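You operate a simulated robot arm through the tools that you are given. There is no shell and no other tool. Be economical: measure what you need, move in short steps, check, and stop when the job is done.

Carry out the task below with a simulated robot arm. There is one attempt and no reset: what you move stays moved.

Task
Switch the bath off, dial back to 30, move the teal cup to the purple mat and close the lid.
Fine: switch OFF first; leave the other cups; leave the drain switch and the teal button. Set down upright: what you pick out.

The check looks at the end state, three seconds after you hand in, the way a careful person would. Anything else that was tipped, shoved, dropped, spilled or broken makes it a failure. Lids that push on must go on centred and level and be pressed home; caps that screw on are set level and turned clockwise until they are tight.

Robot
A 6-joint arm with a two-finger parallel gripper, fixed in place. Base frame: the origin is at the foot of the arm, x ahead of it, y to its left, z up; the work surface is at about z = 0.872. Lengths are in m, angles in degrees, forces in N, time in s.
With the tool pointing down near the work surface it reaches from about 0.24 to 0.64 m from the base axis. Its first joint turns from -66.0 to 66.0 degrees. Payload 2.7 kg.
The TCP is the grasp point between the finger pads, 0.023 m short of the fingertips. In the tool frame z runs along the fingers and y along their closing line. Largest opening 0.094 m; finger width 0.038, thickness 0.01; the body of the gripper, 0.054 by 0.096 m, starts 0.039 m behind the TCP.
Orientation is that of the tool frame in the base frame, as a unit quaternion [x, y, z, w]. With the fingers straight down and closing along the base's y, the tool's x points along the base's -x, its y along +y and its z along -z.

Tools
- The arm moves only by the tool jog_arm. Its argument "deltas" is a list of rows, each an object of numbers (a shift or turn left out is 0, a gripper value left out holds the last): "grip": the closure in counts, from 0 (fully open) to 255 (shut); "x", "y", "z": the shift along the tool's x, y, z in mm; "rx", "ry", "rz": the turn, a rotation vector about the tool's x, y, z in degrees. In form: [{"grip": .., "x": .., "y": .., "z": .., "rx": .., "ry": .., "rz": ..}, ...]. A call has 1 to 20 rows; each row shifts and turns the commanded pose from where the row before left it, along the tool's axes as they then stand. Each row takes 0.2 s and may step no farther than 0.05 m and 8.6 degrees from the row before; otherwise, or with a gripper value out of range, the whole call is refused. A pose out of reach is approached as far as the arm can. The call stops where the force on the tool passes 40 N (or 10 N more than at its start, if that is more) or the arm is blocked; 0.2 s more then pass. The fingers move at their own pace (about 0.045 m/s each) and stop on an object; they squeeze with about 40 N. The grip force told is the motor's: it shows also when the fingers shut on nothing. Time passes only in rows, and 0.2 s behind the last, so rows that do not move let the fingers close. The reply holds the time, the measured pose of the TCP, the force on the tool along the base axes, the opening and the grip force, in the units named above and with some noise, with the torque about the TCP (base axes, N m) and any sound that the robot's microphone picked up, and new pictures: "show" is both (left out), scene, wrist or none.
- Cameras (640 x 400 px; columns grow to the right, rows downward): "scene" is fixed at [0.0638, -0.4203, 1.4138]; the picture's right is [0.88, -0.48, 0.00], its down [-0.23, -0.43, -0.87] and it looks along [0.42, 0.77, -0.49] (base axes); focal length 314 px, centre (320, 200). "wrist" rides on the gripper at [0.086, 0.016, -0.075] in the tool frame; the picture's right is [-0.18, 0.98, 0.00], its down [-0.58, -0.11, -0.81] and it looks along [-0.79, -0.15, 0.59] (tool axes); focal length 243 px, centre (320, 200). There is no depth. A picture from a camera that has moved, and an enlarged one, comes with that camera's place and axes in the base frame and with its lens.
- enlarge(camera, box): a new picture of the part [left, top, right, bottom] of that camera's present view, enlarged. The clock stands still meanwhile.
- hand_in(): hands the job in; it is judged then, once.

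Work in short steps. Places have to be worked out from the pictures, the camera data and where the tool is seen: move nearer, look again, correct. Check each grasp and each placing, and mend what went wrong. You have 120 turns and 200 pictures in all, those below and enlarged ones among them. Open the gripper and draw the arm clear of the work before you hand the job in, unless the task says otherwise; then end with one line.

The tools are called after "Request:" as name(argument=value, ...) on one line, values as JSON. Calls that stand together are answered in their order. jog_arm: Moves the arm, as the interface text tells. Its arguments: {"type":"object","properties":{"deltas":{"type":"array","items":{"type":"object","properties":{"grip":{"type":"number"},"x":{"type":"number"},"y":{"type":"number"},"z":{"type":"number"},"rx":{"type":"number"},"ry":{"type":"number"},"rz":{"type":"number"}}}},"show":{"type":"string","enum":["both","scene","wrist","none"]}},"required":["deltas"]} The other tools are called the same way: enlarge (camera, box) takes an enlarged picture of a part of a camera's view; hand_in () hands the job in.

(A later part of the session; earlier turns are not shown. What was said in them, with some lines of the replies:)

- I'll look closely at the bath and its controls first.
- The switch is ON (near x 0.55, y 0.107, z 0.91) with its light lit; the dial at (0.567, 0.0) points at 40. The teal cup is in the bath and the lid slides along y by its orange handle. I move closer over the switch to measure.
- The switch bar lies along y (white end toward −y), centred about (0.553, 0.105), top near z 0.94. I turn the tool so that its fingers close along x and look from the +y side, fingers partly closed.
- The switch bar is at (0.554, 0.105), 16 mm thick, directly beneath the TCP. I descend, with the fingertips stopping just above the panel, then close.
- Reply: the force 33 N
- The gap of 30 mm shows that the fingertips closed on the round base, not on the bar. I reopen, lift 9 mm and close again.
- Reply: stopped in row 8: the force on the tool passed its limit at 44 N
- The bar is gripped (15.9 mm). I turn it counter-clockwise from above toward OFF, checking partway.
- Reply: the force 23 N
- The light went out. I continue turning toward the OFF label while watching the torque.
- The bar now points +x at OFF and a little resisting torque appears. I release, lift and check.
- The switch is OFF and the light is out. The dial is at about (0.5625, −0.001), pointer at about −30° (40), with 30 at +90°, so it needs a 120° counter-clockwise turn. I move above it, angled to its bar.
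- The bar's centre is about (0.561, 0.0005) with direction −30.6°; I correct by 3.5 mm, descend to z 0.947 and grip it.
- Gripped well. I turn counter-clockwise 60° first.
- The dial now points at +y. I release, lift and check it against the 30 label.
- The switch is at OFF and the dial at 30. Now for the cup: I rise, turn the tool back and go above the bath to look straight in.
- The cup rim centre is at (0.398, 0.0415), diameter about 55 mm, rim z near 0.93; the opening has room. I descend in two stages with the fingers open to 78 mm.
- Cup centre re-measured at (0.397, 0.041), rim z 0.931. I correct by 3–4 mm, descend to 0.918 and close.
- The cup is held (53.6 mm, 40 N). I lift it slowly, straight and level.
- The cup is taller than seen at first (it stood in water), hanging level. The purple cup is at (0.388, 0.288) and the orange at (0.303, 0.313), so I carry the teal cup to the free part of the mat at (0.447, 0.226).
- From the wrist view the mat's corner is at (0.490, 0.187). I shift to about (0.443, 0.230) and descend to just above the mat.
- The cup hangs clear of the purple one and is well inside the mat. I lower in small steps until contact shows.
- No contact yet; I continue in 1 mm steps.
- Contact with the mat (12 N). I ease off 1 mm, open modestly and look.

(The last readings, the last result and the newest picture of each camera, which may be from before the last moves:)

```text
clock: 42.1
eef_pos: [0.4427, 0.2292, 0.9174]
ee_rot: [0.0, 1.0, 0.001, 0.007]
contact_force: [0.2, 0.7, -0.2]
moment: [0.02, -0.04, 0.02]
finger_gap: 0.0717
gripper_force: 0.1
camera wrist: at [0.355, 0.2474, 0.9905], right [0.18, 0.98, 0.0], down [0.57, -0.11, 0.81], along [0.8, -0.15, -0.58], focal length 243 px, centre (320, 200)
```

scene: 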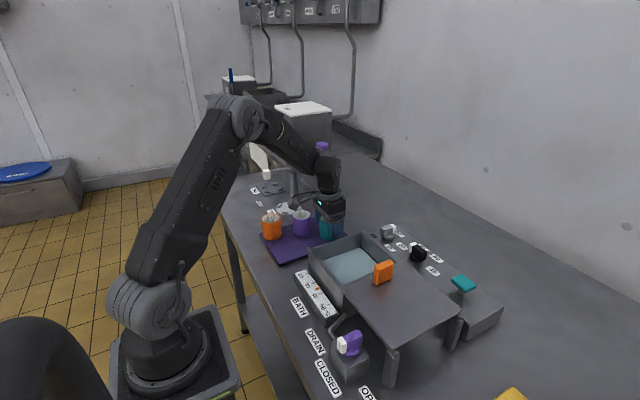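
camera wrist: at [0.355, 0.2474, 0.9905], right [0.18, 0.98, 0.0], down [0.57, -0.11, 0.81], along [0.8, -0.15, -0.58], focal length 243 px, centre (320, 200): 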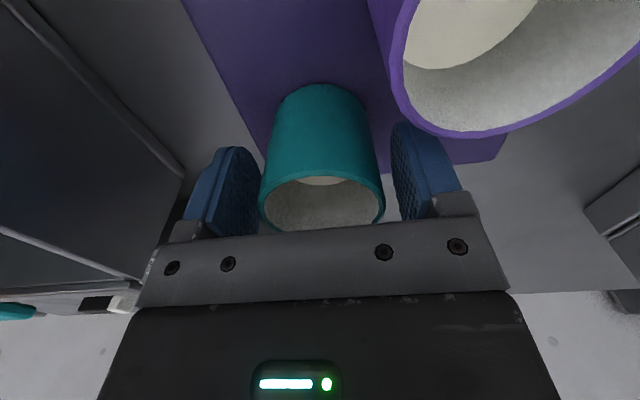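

Released with clearance on both sides. I lift straight up and then go to look at the lid.

Request:
jog_arm(deltas=[{"z": -10}, {"z": -25}, {"z": -35}, {"z": -40}, {"z": -40}, {"z": -30}, {"y": -45, "x": 15}, {"y": -45, "x": 15}, {"y": -45, "x": 15}, {"y": -45, "x": 5}, {"y": -45}, {}], show="both")

Request:
enlarge(camera="scene", box=[250, 190, 490, 340])

```text
clock: 44.7
eef_pos: [0.3892, 0.0055, 1.0982]
ee_rot: [0.0, 1.0, 0.001, 0.008]
contact_force: [-0.4, 0.0, -0.5]
moment: [0.02, -0.01, 0.01]
finger_gap: 0.0718
gripper_force: 0.1
camera wrist: at [0.3012, 0.0222, 1.1708], right [0.18, 0.98, 0.0], down [0.57, -0.11, 0.81], along [0.8, -0.15, -0.58], focal length 243 px, centre (320, 200)
```

scene: 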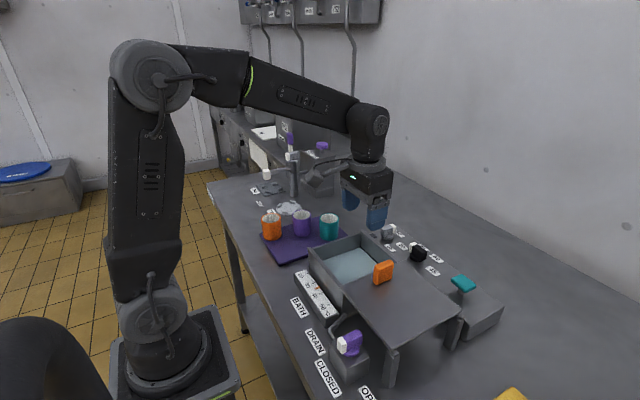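
wrist: 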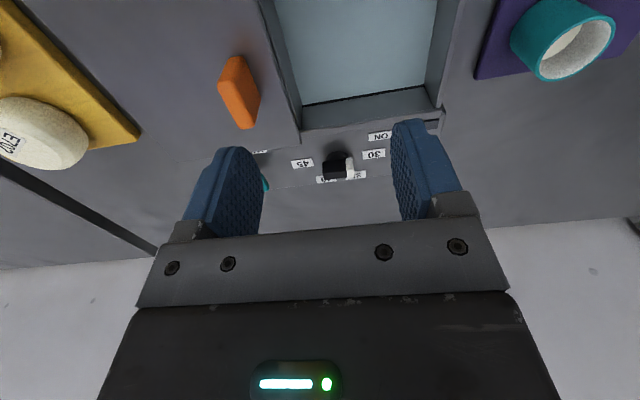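

```text
2.67 times, centred on (370, 265) of scene
camera zoom: at [0.0637, -0.4203, 1.4138], right [0.88, -0.48, 0.0], down [-0.23, -0.43, -0.87], along [0.42, 0.77, -0.49], focal length 837 px, centre (187, 27)
```

zoom: 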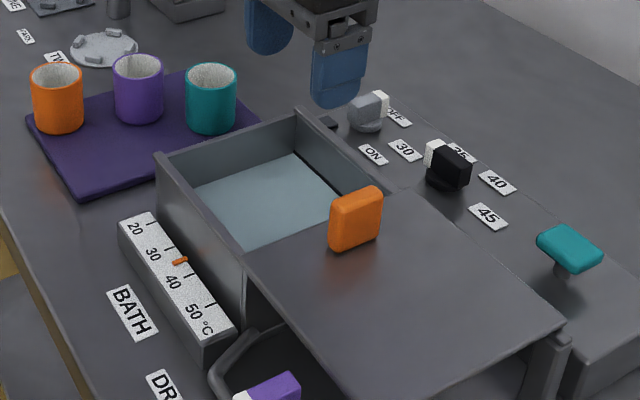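

The three cups stand upright on the mat. Now the lid: a plate on rails, with the handle plate running along x; it must slide about 0.145 m in +y. I zoom in to measure it.

Request:
enlarge(camera="wrist", box=[140, 0, 460, 200])

Request:
enlarge(camera="scene", box=[300, 220, 420, 295])

Request:
enlarge(camera="scene", box=[320, 280, 480, 380])

```text
2.00 times, centred on (300, 100) of wrist
camera zoom: at [0.3012, 0.0222, 1.1708], right [0.18, 0.98, 0.0], down [0.57, -0.11, 0.81], along [0.8, -0.15, -0.58], focal length 485 px, centre (360, 400)
```

zoom: 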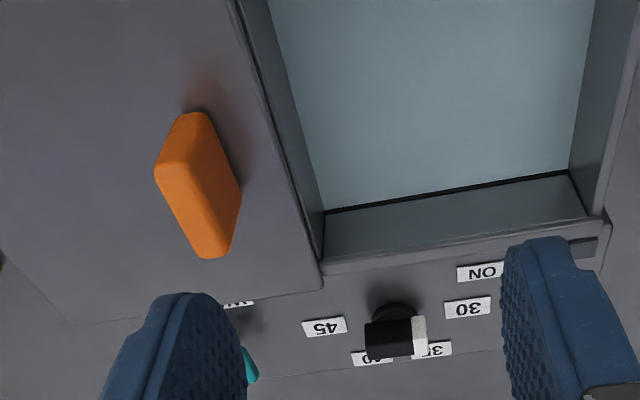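

```text
5.33 times, centred on (360, 258) of scene
camera zoom: at [0.0637, -0.4203, 1.4138], right [0.88, -0.48, 0.0], down [-0.23, -0.43, -0.87], along [0.42, 0.77, -0.49], focal length 1674 px, centre (107, -107)
```

zoom: 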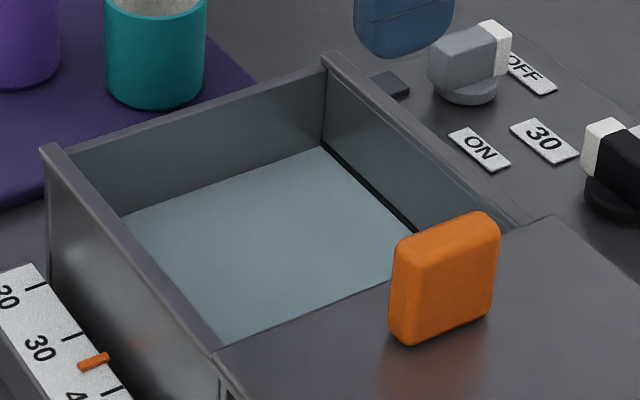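

```text
4.00 times, centred on (400, 330) of scene
camera zoom: at [0.0637, -0.4203, 1.4138], right [0.88, -0.48, 0.0], down [-0.23, -0.43, -0.87], along [0.42, 0.77, -0.49], focal length 1256 px, centre (0, -320)
```

zoom: 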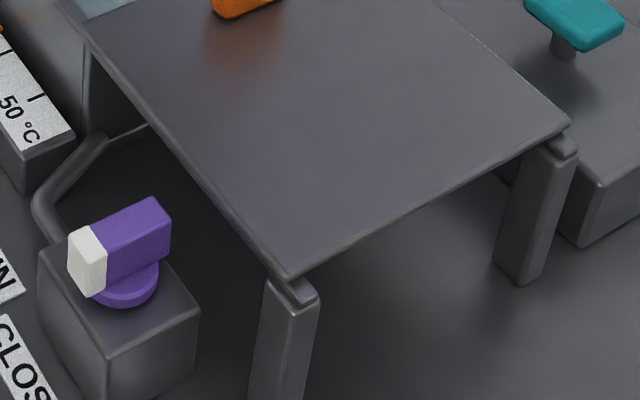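

Handle centre is at about (0.399, −0.0615), top z 1.003, lid top about z 0.962, axes yawed about −2.7°. I align the tool, move above, and check before descending.

Request:
jog_arm(deltas=[{"x": -10, "y": -34}, {"y": -33}, {"rz": 2.7}, {"z": 25}, {"z": 25}, {}], show="both")

```text
clock: 46.1
eef_pos: [0.4026, -0.0629, 1.0482]
ee_rot: [0.024, 1.0, 0.0, 0.007]
contact_force: [0.7, -0.2, -0.3]
moment: [-0.01, -0.02, -0.02]
finger_gap: 0.0718
gripper_force: 0.1
camera wrist: at [0.3142, -0.0423, 1.1201], right [0.23, 0.97, 0.0], down [0.56, -0.14, 0.81], along [0.79, -0.18, -0.58], focal length 243 px, centre (320, 200)
```

scene: 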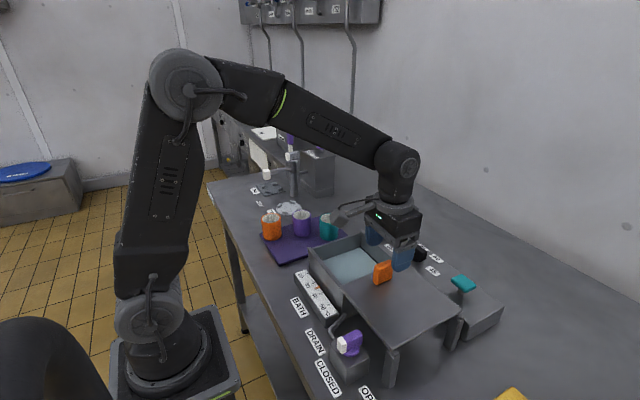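
wrist: 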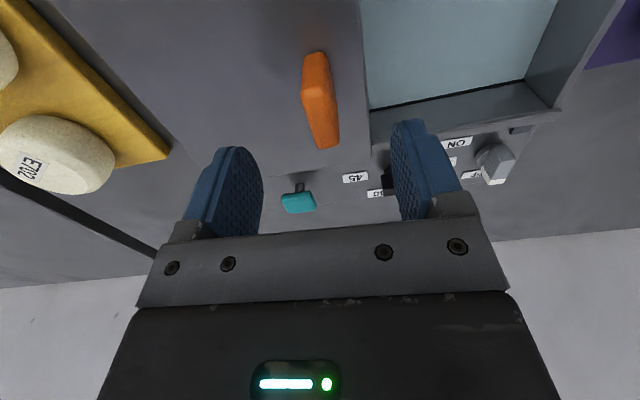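

The handle is centred between the fingers. I shift 4 mm back, lower to z 0.99 and close on it.

Request:
jog_arm(deltas=[{"x": 4, "y": 2}, {"z": 20}, {"z": 20}, {"z": 18}, {}, {"grip": 120}, {"grip": 170}, {"grip": 210}, {"grip": 210}, {}], show="both")

```text
clock: 48.3
eef_pos: [0.3981, -0.0594, 0.9887]
ee_rot: [0.024, 1.0, 0.001, 0.006]
contact_force: [-0.7, -1.8, -0.7]
moment: [-0.28, 0.03, 0.31]
finger_gap: 0.0179
gripper_force: 10.4
camera wrist: at [0.3111, -0.038, 1.061], right [0.23, 0.97, 0.0], down [0.56, -0.14, 0.81], along [0.79, -0.19, -0.58], focal length 243 px, centre (320, 200)
```

scene: 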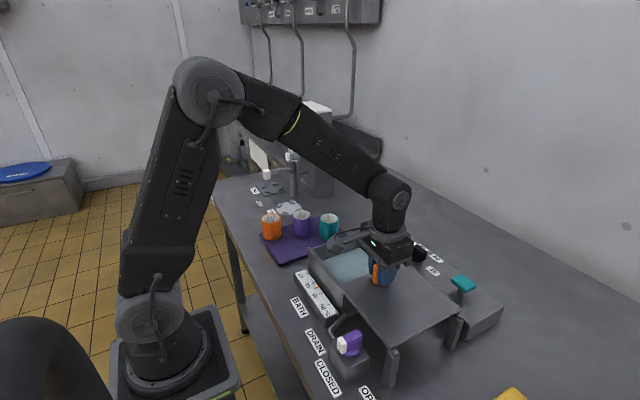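
wrist: 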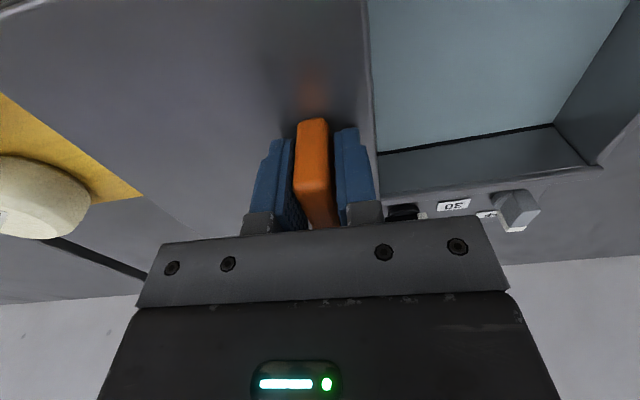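

The handle is held lightly (17.9 mm). I slide the lid along +y in small steps and watch the forces.

Request:
jog_arm(deltas=[{"y": 5}, {"y": 8}, {"y": 8}, {"y": 8}, {}], show="both")

```text
clock: 49.5
eef_pos: [0.4005, -0.0308, 0.9896]
ee_rot: [0.022, 1.0, 0.0, 0.008]
contact_force: [0.6, 0.4, -0.5]
moment: [-0.24, 0.18, 0.66]
finger_gap: 0.0177
gripper_force: 20.6
camera wrist: at [0.3126, -0.0092, 1.0622], right [0.23, 0.97, 0.0], down [0.56, -0.14, 0.81], along [0.79, -0.18, -0.58], focal length 243 px, centre (320, 200)
```

scene: 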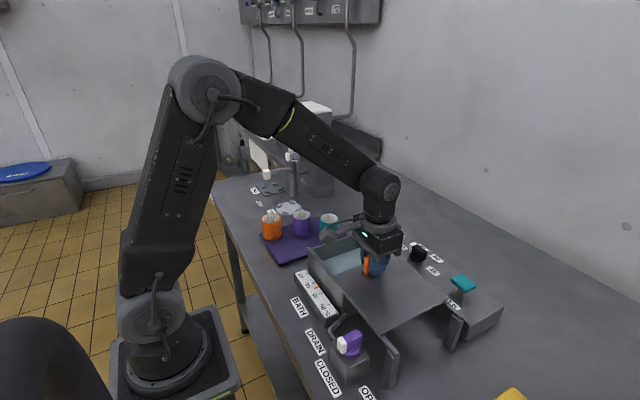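
wrist: 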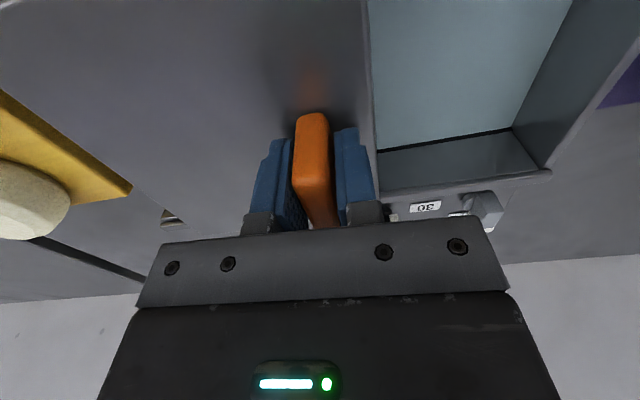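

The lid slides easily and stays aligned. I continue.

Request:
jog_arm(deltas=[{"y": 8}, {"y": 8}, {"y": 8}, {"y": 8}, {"y": 8}, {"y": 8}, {"y": 8}, {}], show="both")

```text
clock: 51.3
eef_pos: [0.403, 0.0271, 0.9884]
ee_rot: [0.023, 1.0, 0.001, 0.005]
contact_force: [-0.7, 0.2, -2.2]
moment: [-0.29, 0.3, 0.98]
finger_gap: 0.0174
gripper_force: 30.6
camera wrist: at [0.3149, 0.0472, 1.0621], right [0.23, 0.97, 0.0], down [0.57, -0.14, 0.81], along [0.79, -0.18, -0.58], focal length 243 px, centre (320, 200)
```

scene: 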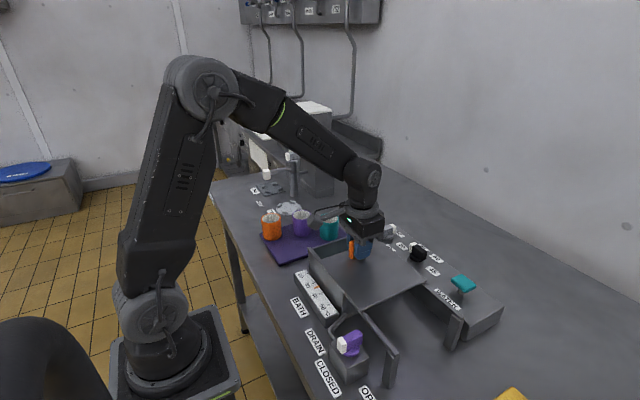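
wrist: 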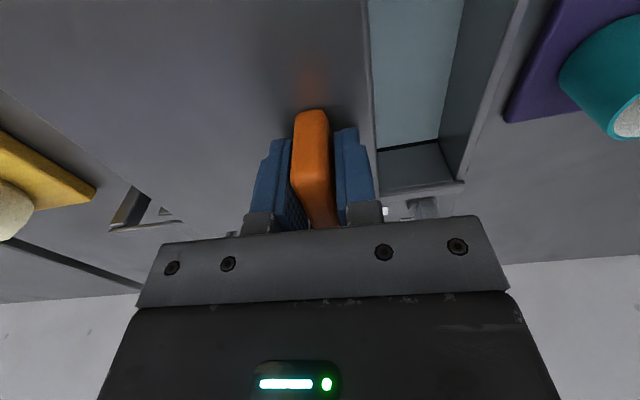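

About 60 mm of opening remains. I relieve the slight twist by 1° and continue.

Request:
jog_arm(deltas=[{"rz": -1}, {"y": 8}, {"y": 8}, {"y": 8}, {"y": 8}, {"y": 8}, {}], show="both")

```text
clock: 52.9
eef_pos: [0.4051, 0.066, 0.9897]
ee_rot: [0.015, 1.0, 0.001, 0.007]
contact_force: [0.2, -0.8, 0.5]
moment: [-0.01, 0.02, 0.02]
finger_gap: 0.0171
gripper_force: 0.5
camera wrist: at [0.3165, 0.085, 1.0623], right [0.21, 0.98, 0.0], down [0.57, -0.13, 0.81], along [0.8, -0.17, -0.58], focal length 243 px, centre (320, 200)
```

scene: 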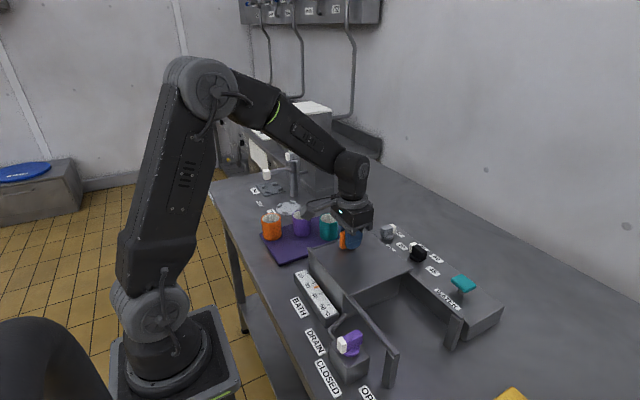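
wrist: 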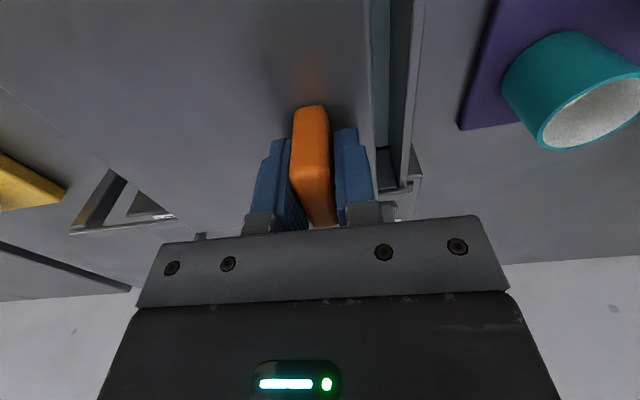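

About 1.5 cm remains. I push on in 4 mm steps.

Request:
jog_arm(deltas=[{"y": 4}, {"y": 4}, {"y": 4}, {}], show="both")

Request:
enlarge(camera="scene", box=[290, 210, 450, 310])

```text
clock: 53.9
eef_pos: [0.4044, 0.0774, 0.9899]
ee_rot: [0.015, 1.0, 0.0, 0.007]
contact_force: [1.2, -1.2, 0.6]
moment: [-0.02, 0.0, 0.03]
finger_gap: 0.017
gripper_force: 0.1
camera wrist: at [0.3163, 0.097, 1.062], right [0.21, 0.98, 0.0], down [0.57, -0.13, 0.81], along [0.8, -0.17, -0.58], focal length 243 px, centre (320, 200)
```

scene: 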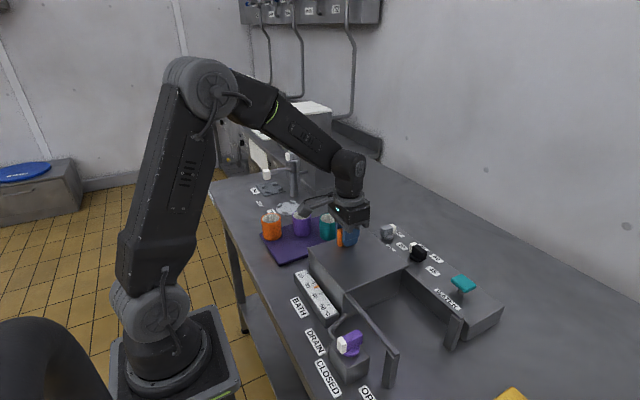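
wrist: 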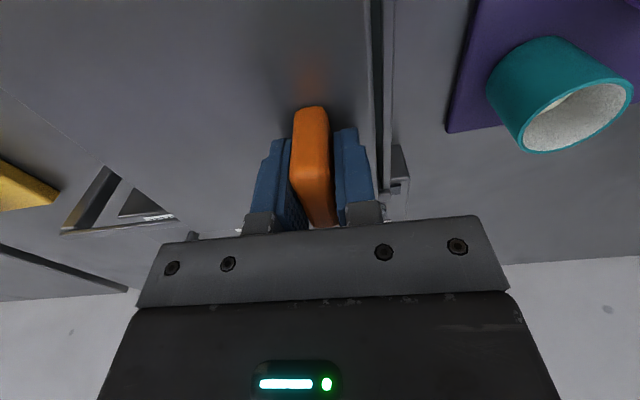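

```text
4.00 times, centred on (370, 260) of scene
camera zoom: at [0.0638, -0.4203, 1.4138], right [0.88, -0.48, 0.0], down [-0.23, -0.43, -0.87], along [0.42, 0.77, -0.49], focal length 1256 px, centre (120, -40)
```

zoom: 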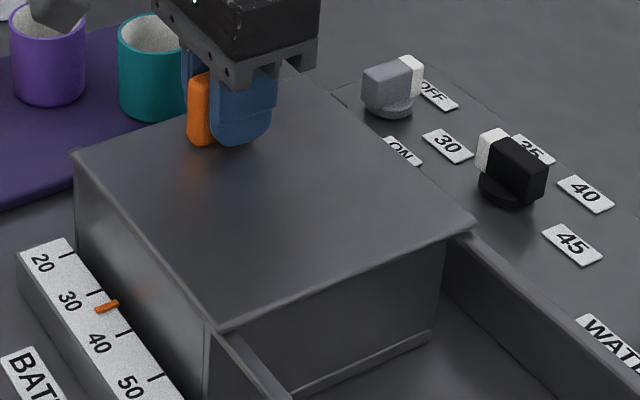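

A narrow dark gap still shows at the end wall; I go on in 3 mm steps until it stops.

Request:
jog_arm(deltas=[{"y": 3}, {"y": 3}, {"y": 2}, {}], show="wrist")

Request:
enlarge(camera="wrist", box=[320, 0, 480, 200])

```text
clock: 54.9
eef_pos: [0.4048, 0.0854, 0.989]
ee_rot: [0.015, 1.0, 0.001, 0.007]
contact_force: [-0.4, 1.5, -0.5]
moment: [-0.01, -0.03, 0.07]
finger_gap: 0.0171
gripper_force: 1.2
camera wrist: at [0.3165, 0.105, 1.062], right [0.21, 0.98, 0.0], down [0.57, -0.13, 0.81], along [0.8, -0.17, -0.58], focal length 243 px, centre (320, 200)
```

wrist: 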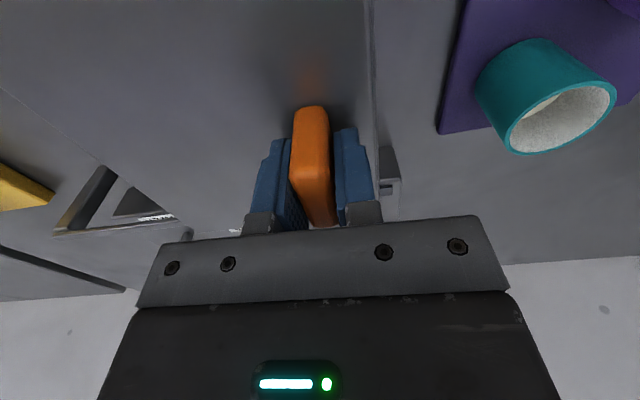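

```text
2.00 times, centred on (400, 100) of wrist
camera zoom: at [0.3165, 0.105, 1.062], right [0.21, 0.98, 0.0], down [0.57, -0.13, 0.81], along [0.8, -0.17, -0.58], focal length 485 px, centre (160, 400)
```

zoom: 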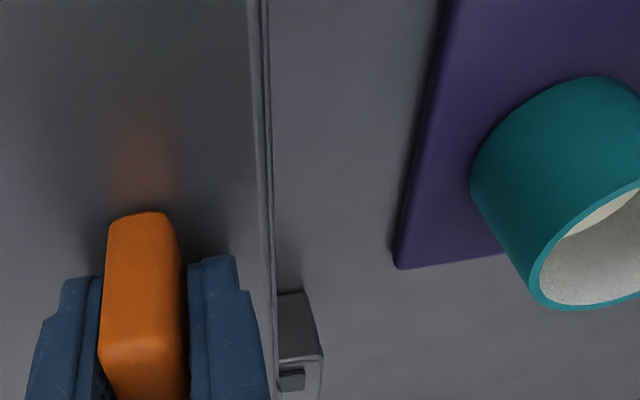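

The lid now nearly covers the end wall. I nudge 1.5 mm at a time to find the stop.

Request:
jog_arm(deltas=[{"y": 1.5}, {"y": 1.5}, {}], show="wrist")

Request:
enlarge(camera="wrist", box=[320, 0, 480, 200])

Request:
enlarge(camera="scene", box=[290, 210, 450, 310])

```text
clock: 55.7
eef_pos: [0.4033, 0.0875, 0.9889]
ee_rot: [0.014, 1.0, 0.0, 0.007]
contact_force: [0.7, -0.2, 1.2]
moment: [-0.02, -0.01, 0.03]
finger_gap: 0.017
gripper_force: 0.4
camera wrist: at [0.3164, 0.1076, 1.0619], right [0.21, 0.98, 0.0], down [0.57, -0.13, 0.81], along [0.8, -0.17, -0.58], focal length 243 px, centre (320, 200)
```

wrist: 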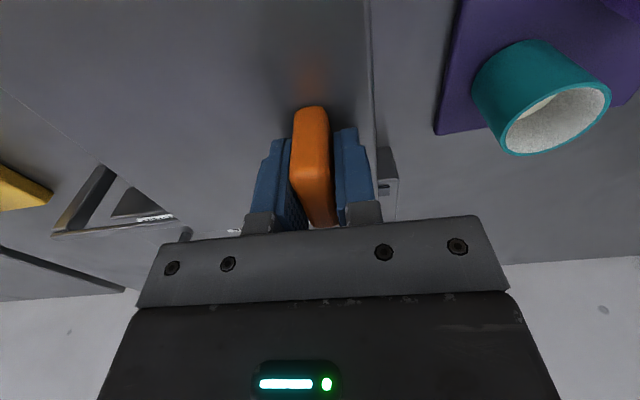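

```text
2.00 times, centred on (400, 100) of wrist
camera zoom: at [0.3164, 0.1076, 1.0619], right [0.21, 0.98, 0.0], down [0.57, -0.13, 0.81], along [0.8, -0.17, -0.58], focal length 485 px, centre (160, 400)
```

zoom: 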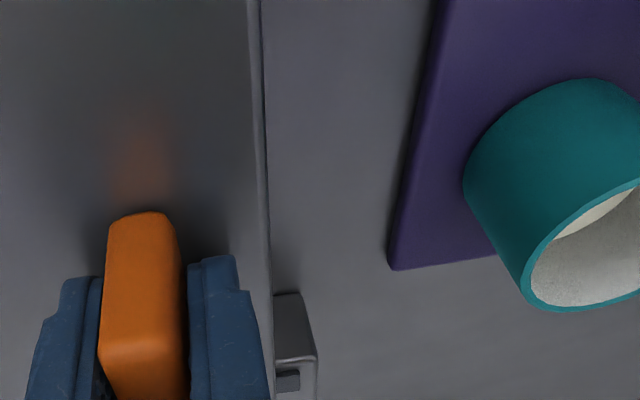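

```text
4.00 times, centred on (370, 260) of scene
camera zoom: at [0.0638, -0.4203, 1.4138], right [0.88, -0.48, 0.0], down [-0.23, -0.43, -0.87], along [0.42, 0.77, -0.49], focal length 1256 px, centre (120, -40)
```

zoom: 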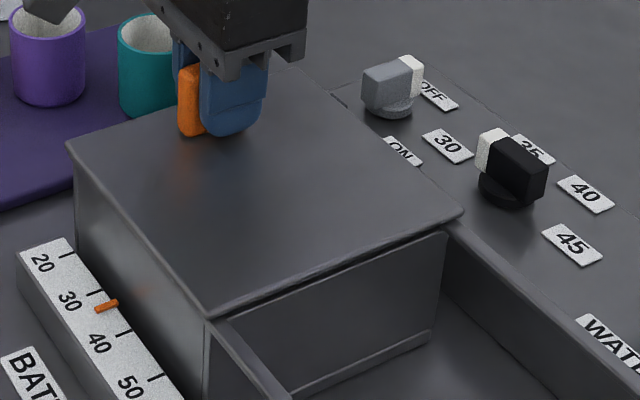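

Request:
enlarge(camera="scene", box=[330, 250, 410, 300])

Request:
enlarge(camera="wrist", box=[340, 100, 420, 220])

```text
8.00 times, centred on (370, 275) of scene
camera zoom: at [0.0638, -0.4203, 1.4138], right [0.88, -0.48, 0.0], down [-0.23, -0.43, -0.87], along [0.42, 0.77, -0.49], focal length 2511 px, centre (-80, -400)
```

zoom: 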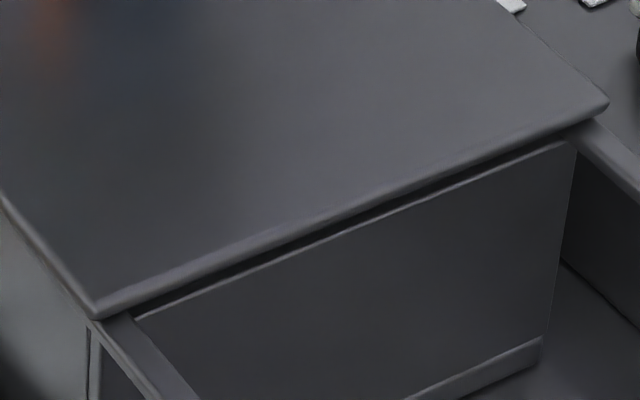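

```text
3.33 times, centred on (380, 160) of wrist
camera zoom: at [0.3164, 0.1076, 1.0619], right [0.21, 0.98, 0.0], down [0.57, -0.13, 0.81], along [0.8, -0.17, -0.58], focal length 809 px, centre (120, 333)
```

zoom: 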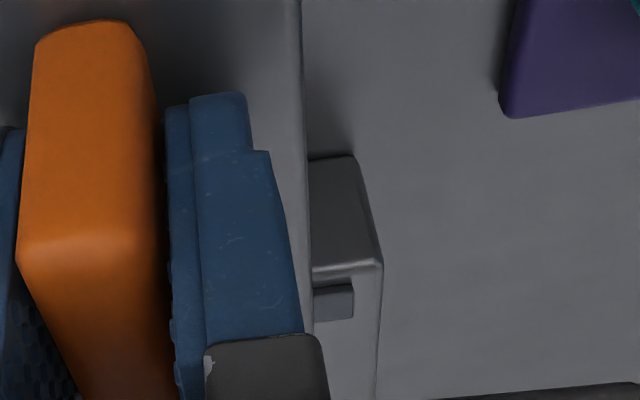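

The lid's edges look flush at both ends (front about y 0.119). I push a further 1 mm at a time to feel for a stop.

Request:
jog_arm(deltas=[{"y": 1}, {"y": 1}, {}, {}], show="scene")

Request:
enlarge(camera="wrist", box=[340, 0, 420, 120])

Request:
enlarge(camera="scene", box=[330, 250, 410, 300])

```text
clock: 56.7
eef_pos: [0.4041, 0.0893, 0.9896]
ee_rot: [0.015, 1.0, 0.001, 0.006]
contact_force: [1.8, -6.6, -2.0]
moment: [-0.08, -0.03, 0.18]
finger_gap: 0.0199
gripper_force: 3.3
```

scene: 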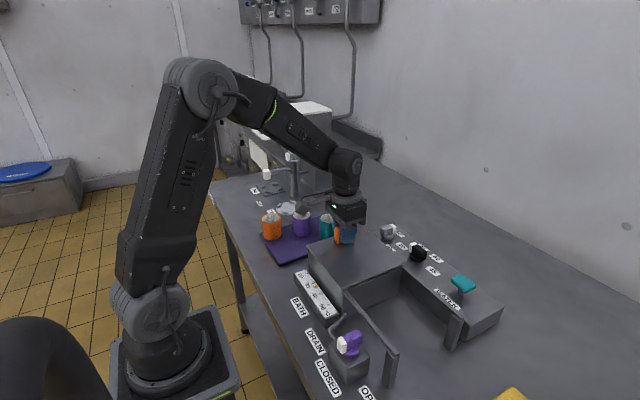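

```text
3.33 times, centred on (380, 60) of wrist
camera zoom: at [0.3165, 0.1092, 1.0619], right [0.21, 0.98, 0.0], down [0.57, -0.13, 0.81], along [0.8, -0.17, -0.58], focal length 809 px, centre (120, 667)
```

zoom: 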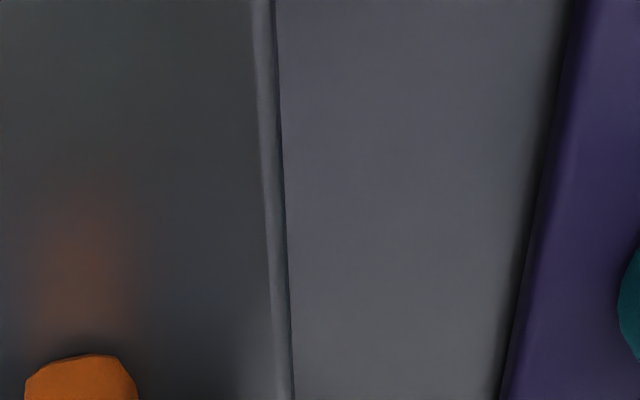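

```text
8.00 times, centred on (370, 275) of scene
camera zoom: at [0.0638, -0.4205, 1.4137], right [0.88, -0.48, 0.0], down [-0.23, -0.43, -0.87], along [0.42, 0.77, -0.49], focal length 2511 px, centre (-80, -400)
```

zoom: 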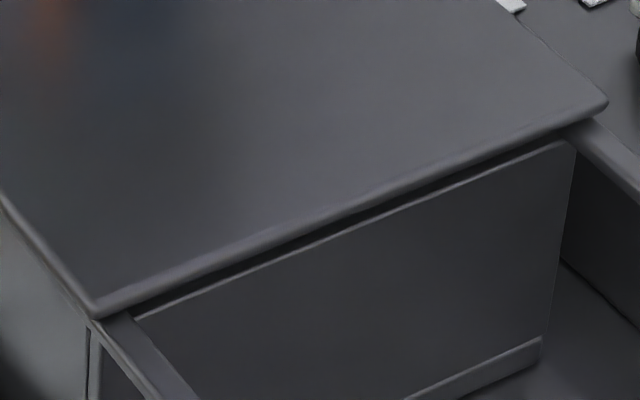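

The force rose to 6.6 N and the lid no longer moved: it is at its stop, flush. I open the fingers and withdraw straight up, then clear.

Request:
jog_arm(deltas=[{"grip": 120}, {"grip": 90}, {"grip": 90}, {"z": -20}, {"z": -40}, {"z": -45}, {"z": -45}, {"x": 30, "z": -30}, {"x": 40}, {"grip": 0}, {}], show="both")

Request:
enlarge(camera="scene", box=[250, 190, 490, 340])

Request:
enlarge(camera="scene", box=[250, 190, 410, 290])

```text
clock: 59.1
eef_pos: [0.3315, 0.0929, 1.172]
ee_rot: [0.015, 1.0, 0.001, 0.006]
contact_force: [-0.3, -0.6, -0.2]
moment: [0.03, 0.0, 0.0]
finger_gap: 0.0941
gripper_force: 0.0
camera wrist: at [0.2438, 0.1134, 1.2429], right [0.21, 0.98, 0.0], down [0.57, -0.13, 0.81], along [0.8, -0.17, -0.58], focal length 243 px, centre (320, 200)
```

scene: 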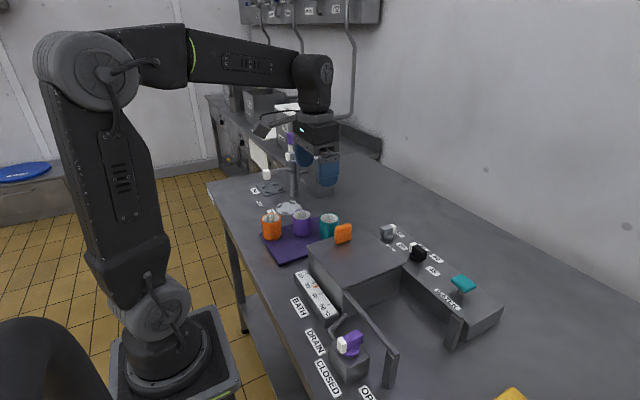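
wrist: 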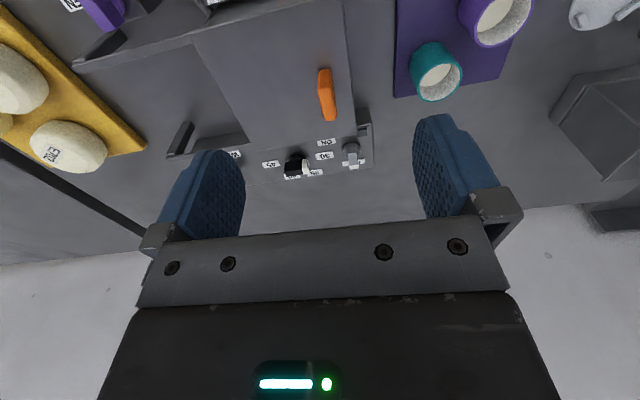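

```text
2.67 times, centred on (370, 265) of scene
camera zoom: at [0.0637, -0.4203, 1.4138], right [0.88, -0.48, 0.0], down [-0.23, -0.43, -0.87], along [0.42, 0.77, -0.49], focal length 837 px, centre (187, 27)
```

zoom: 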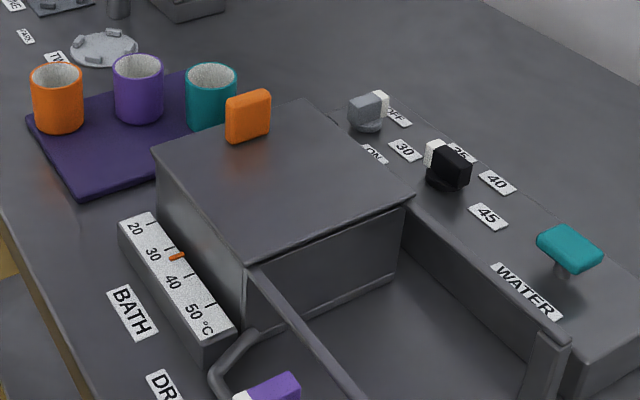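

```text
4.00 times, centred on (330, 240) of scene
camera zoom: at [0.0637, -0.4203, 1.4138], right [0.88, -0.48, 0.0], down [-0.23, -0.43, -0.87], along [0.42, 0.77, -0.49], focal length 1256 px, centre (280, 40)
```

zoom: 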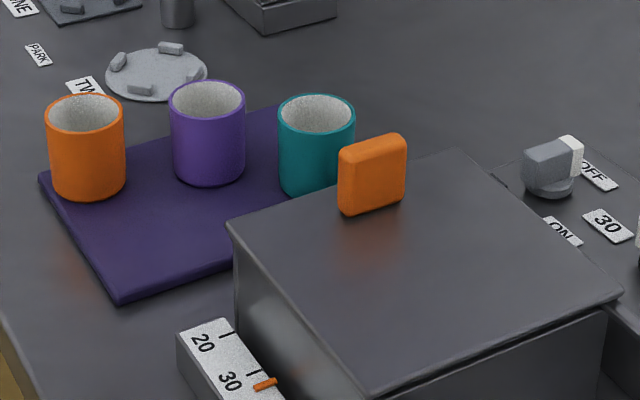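

The switch is off, the dial is at 30, the teal cup is upright on the mat, the lid is closed to its stop and the arm is clear. I hand in.

Request:
hand_in()

```text
The job is handed in.
```

The bath is switched off, the dial is at 30, the teal cup stands upright on the purple mat, and the lid is closed to its stop; I didn't touch the other cups, the drain switch or the teal button.
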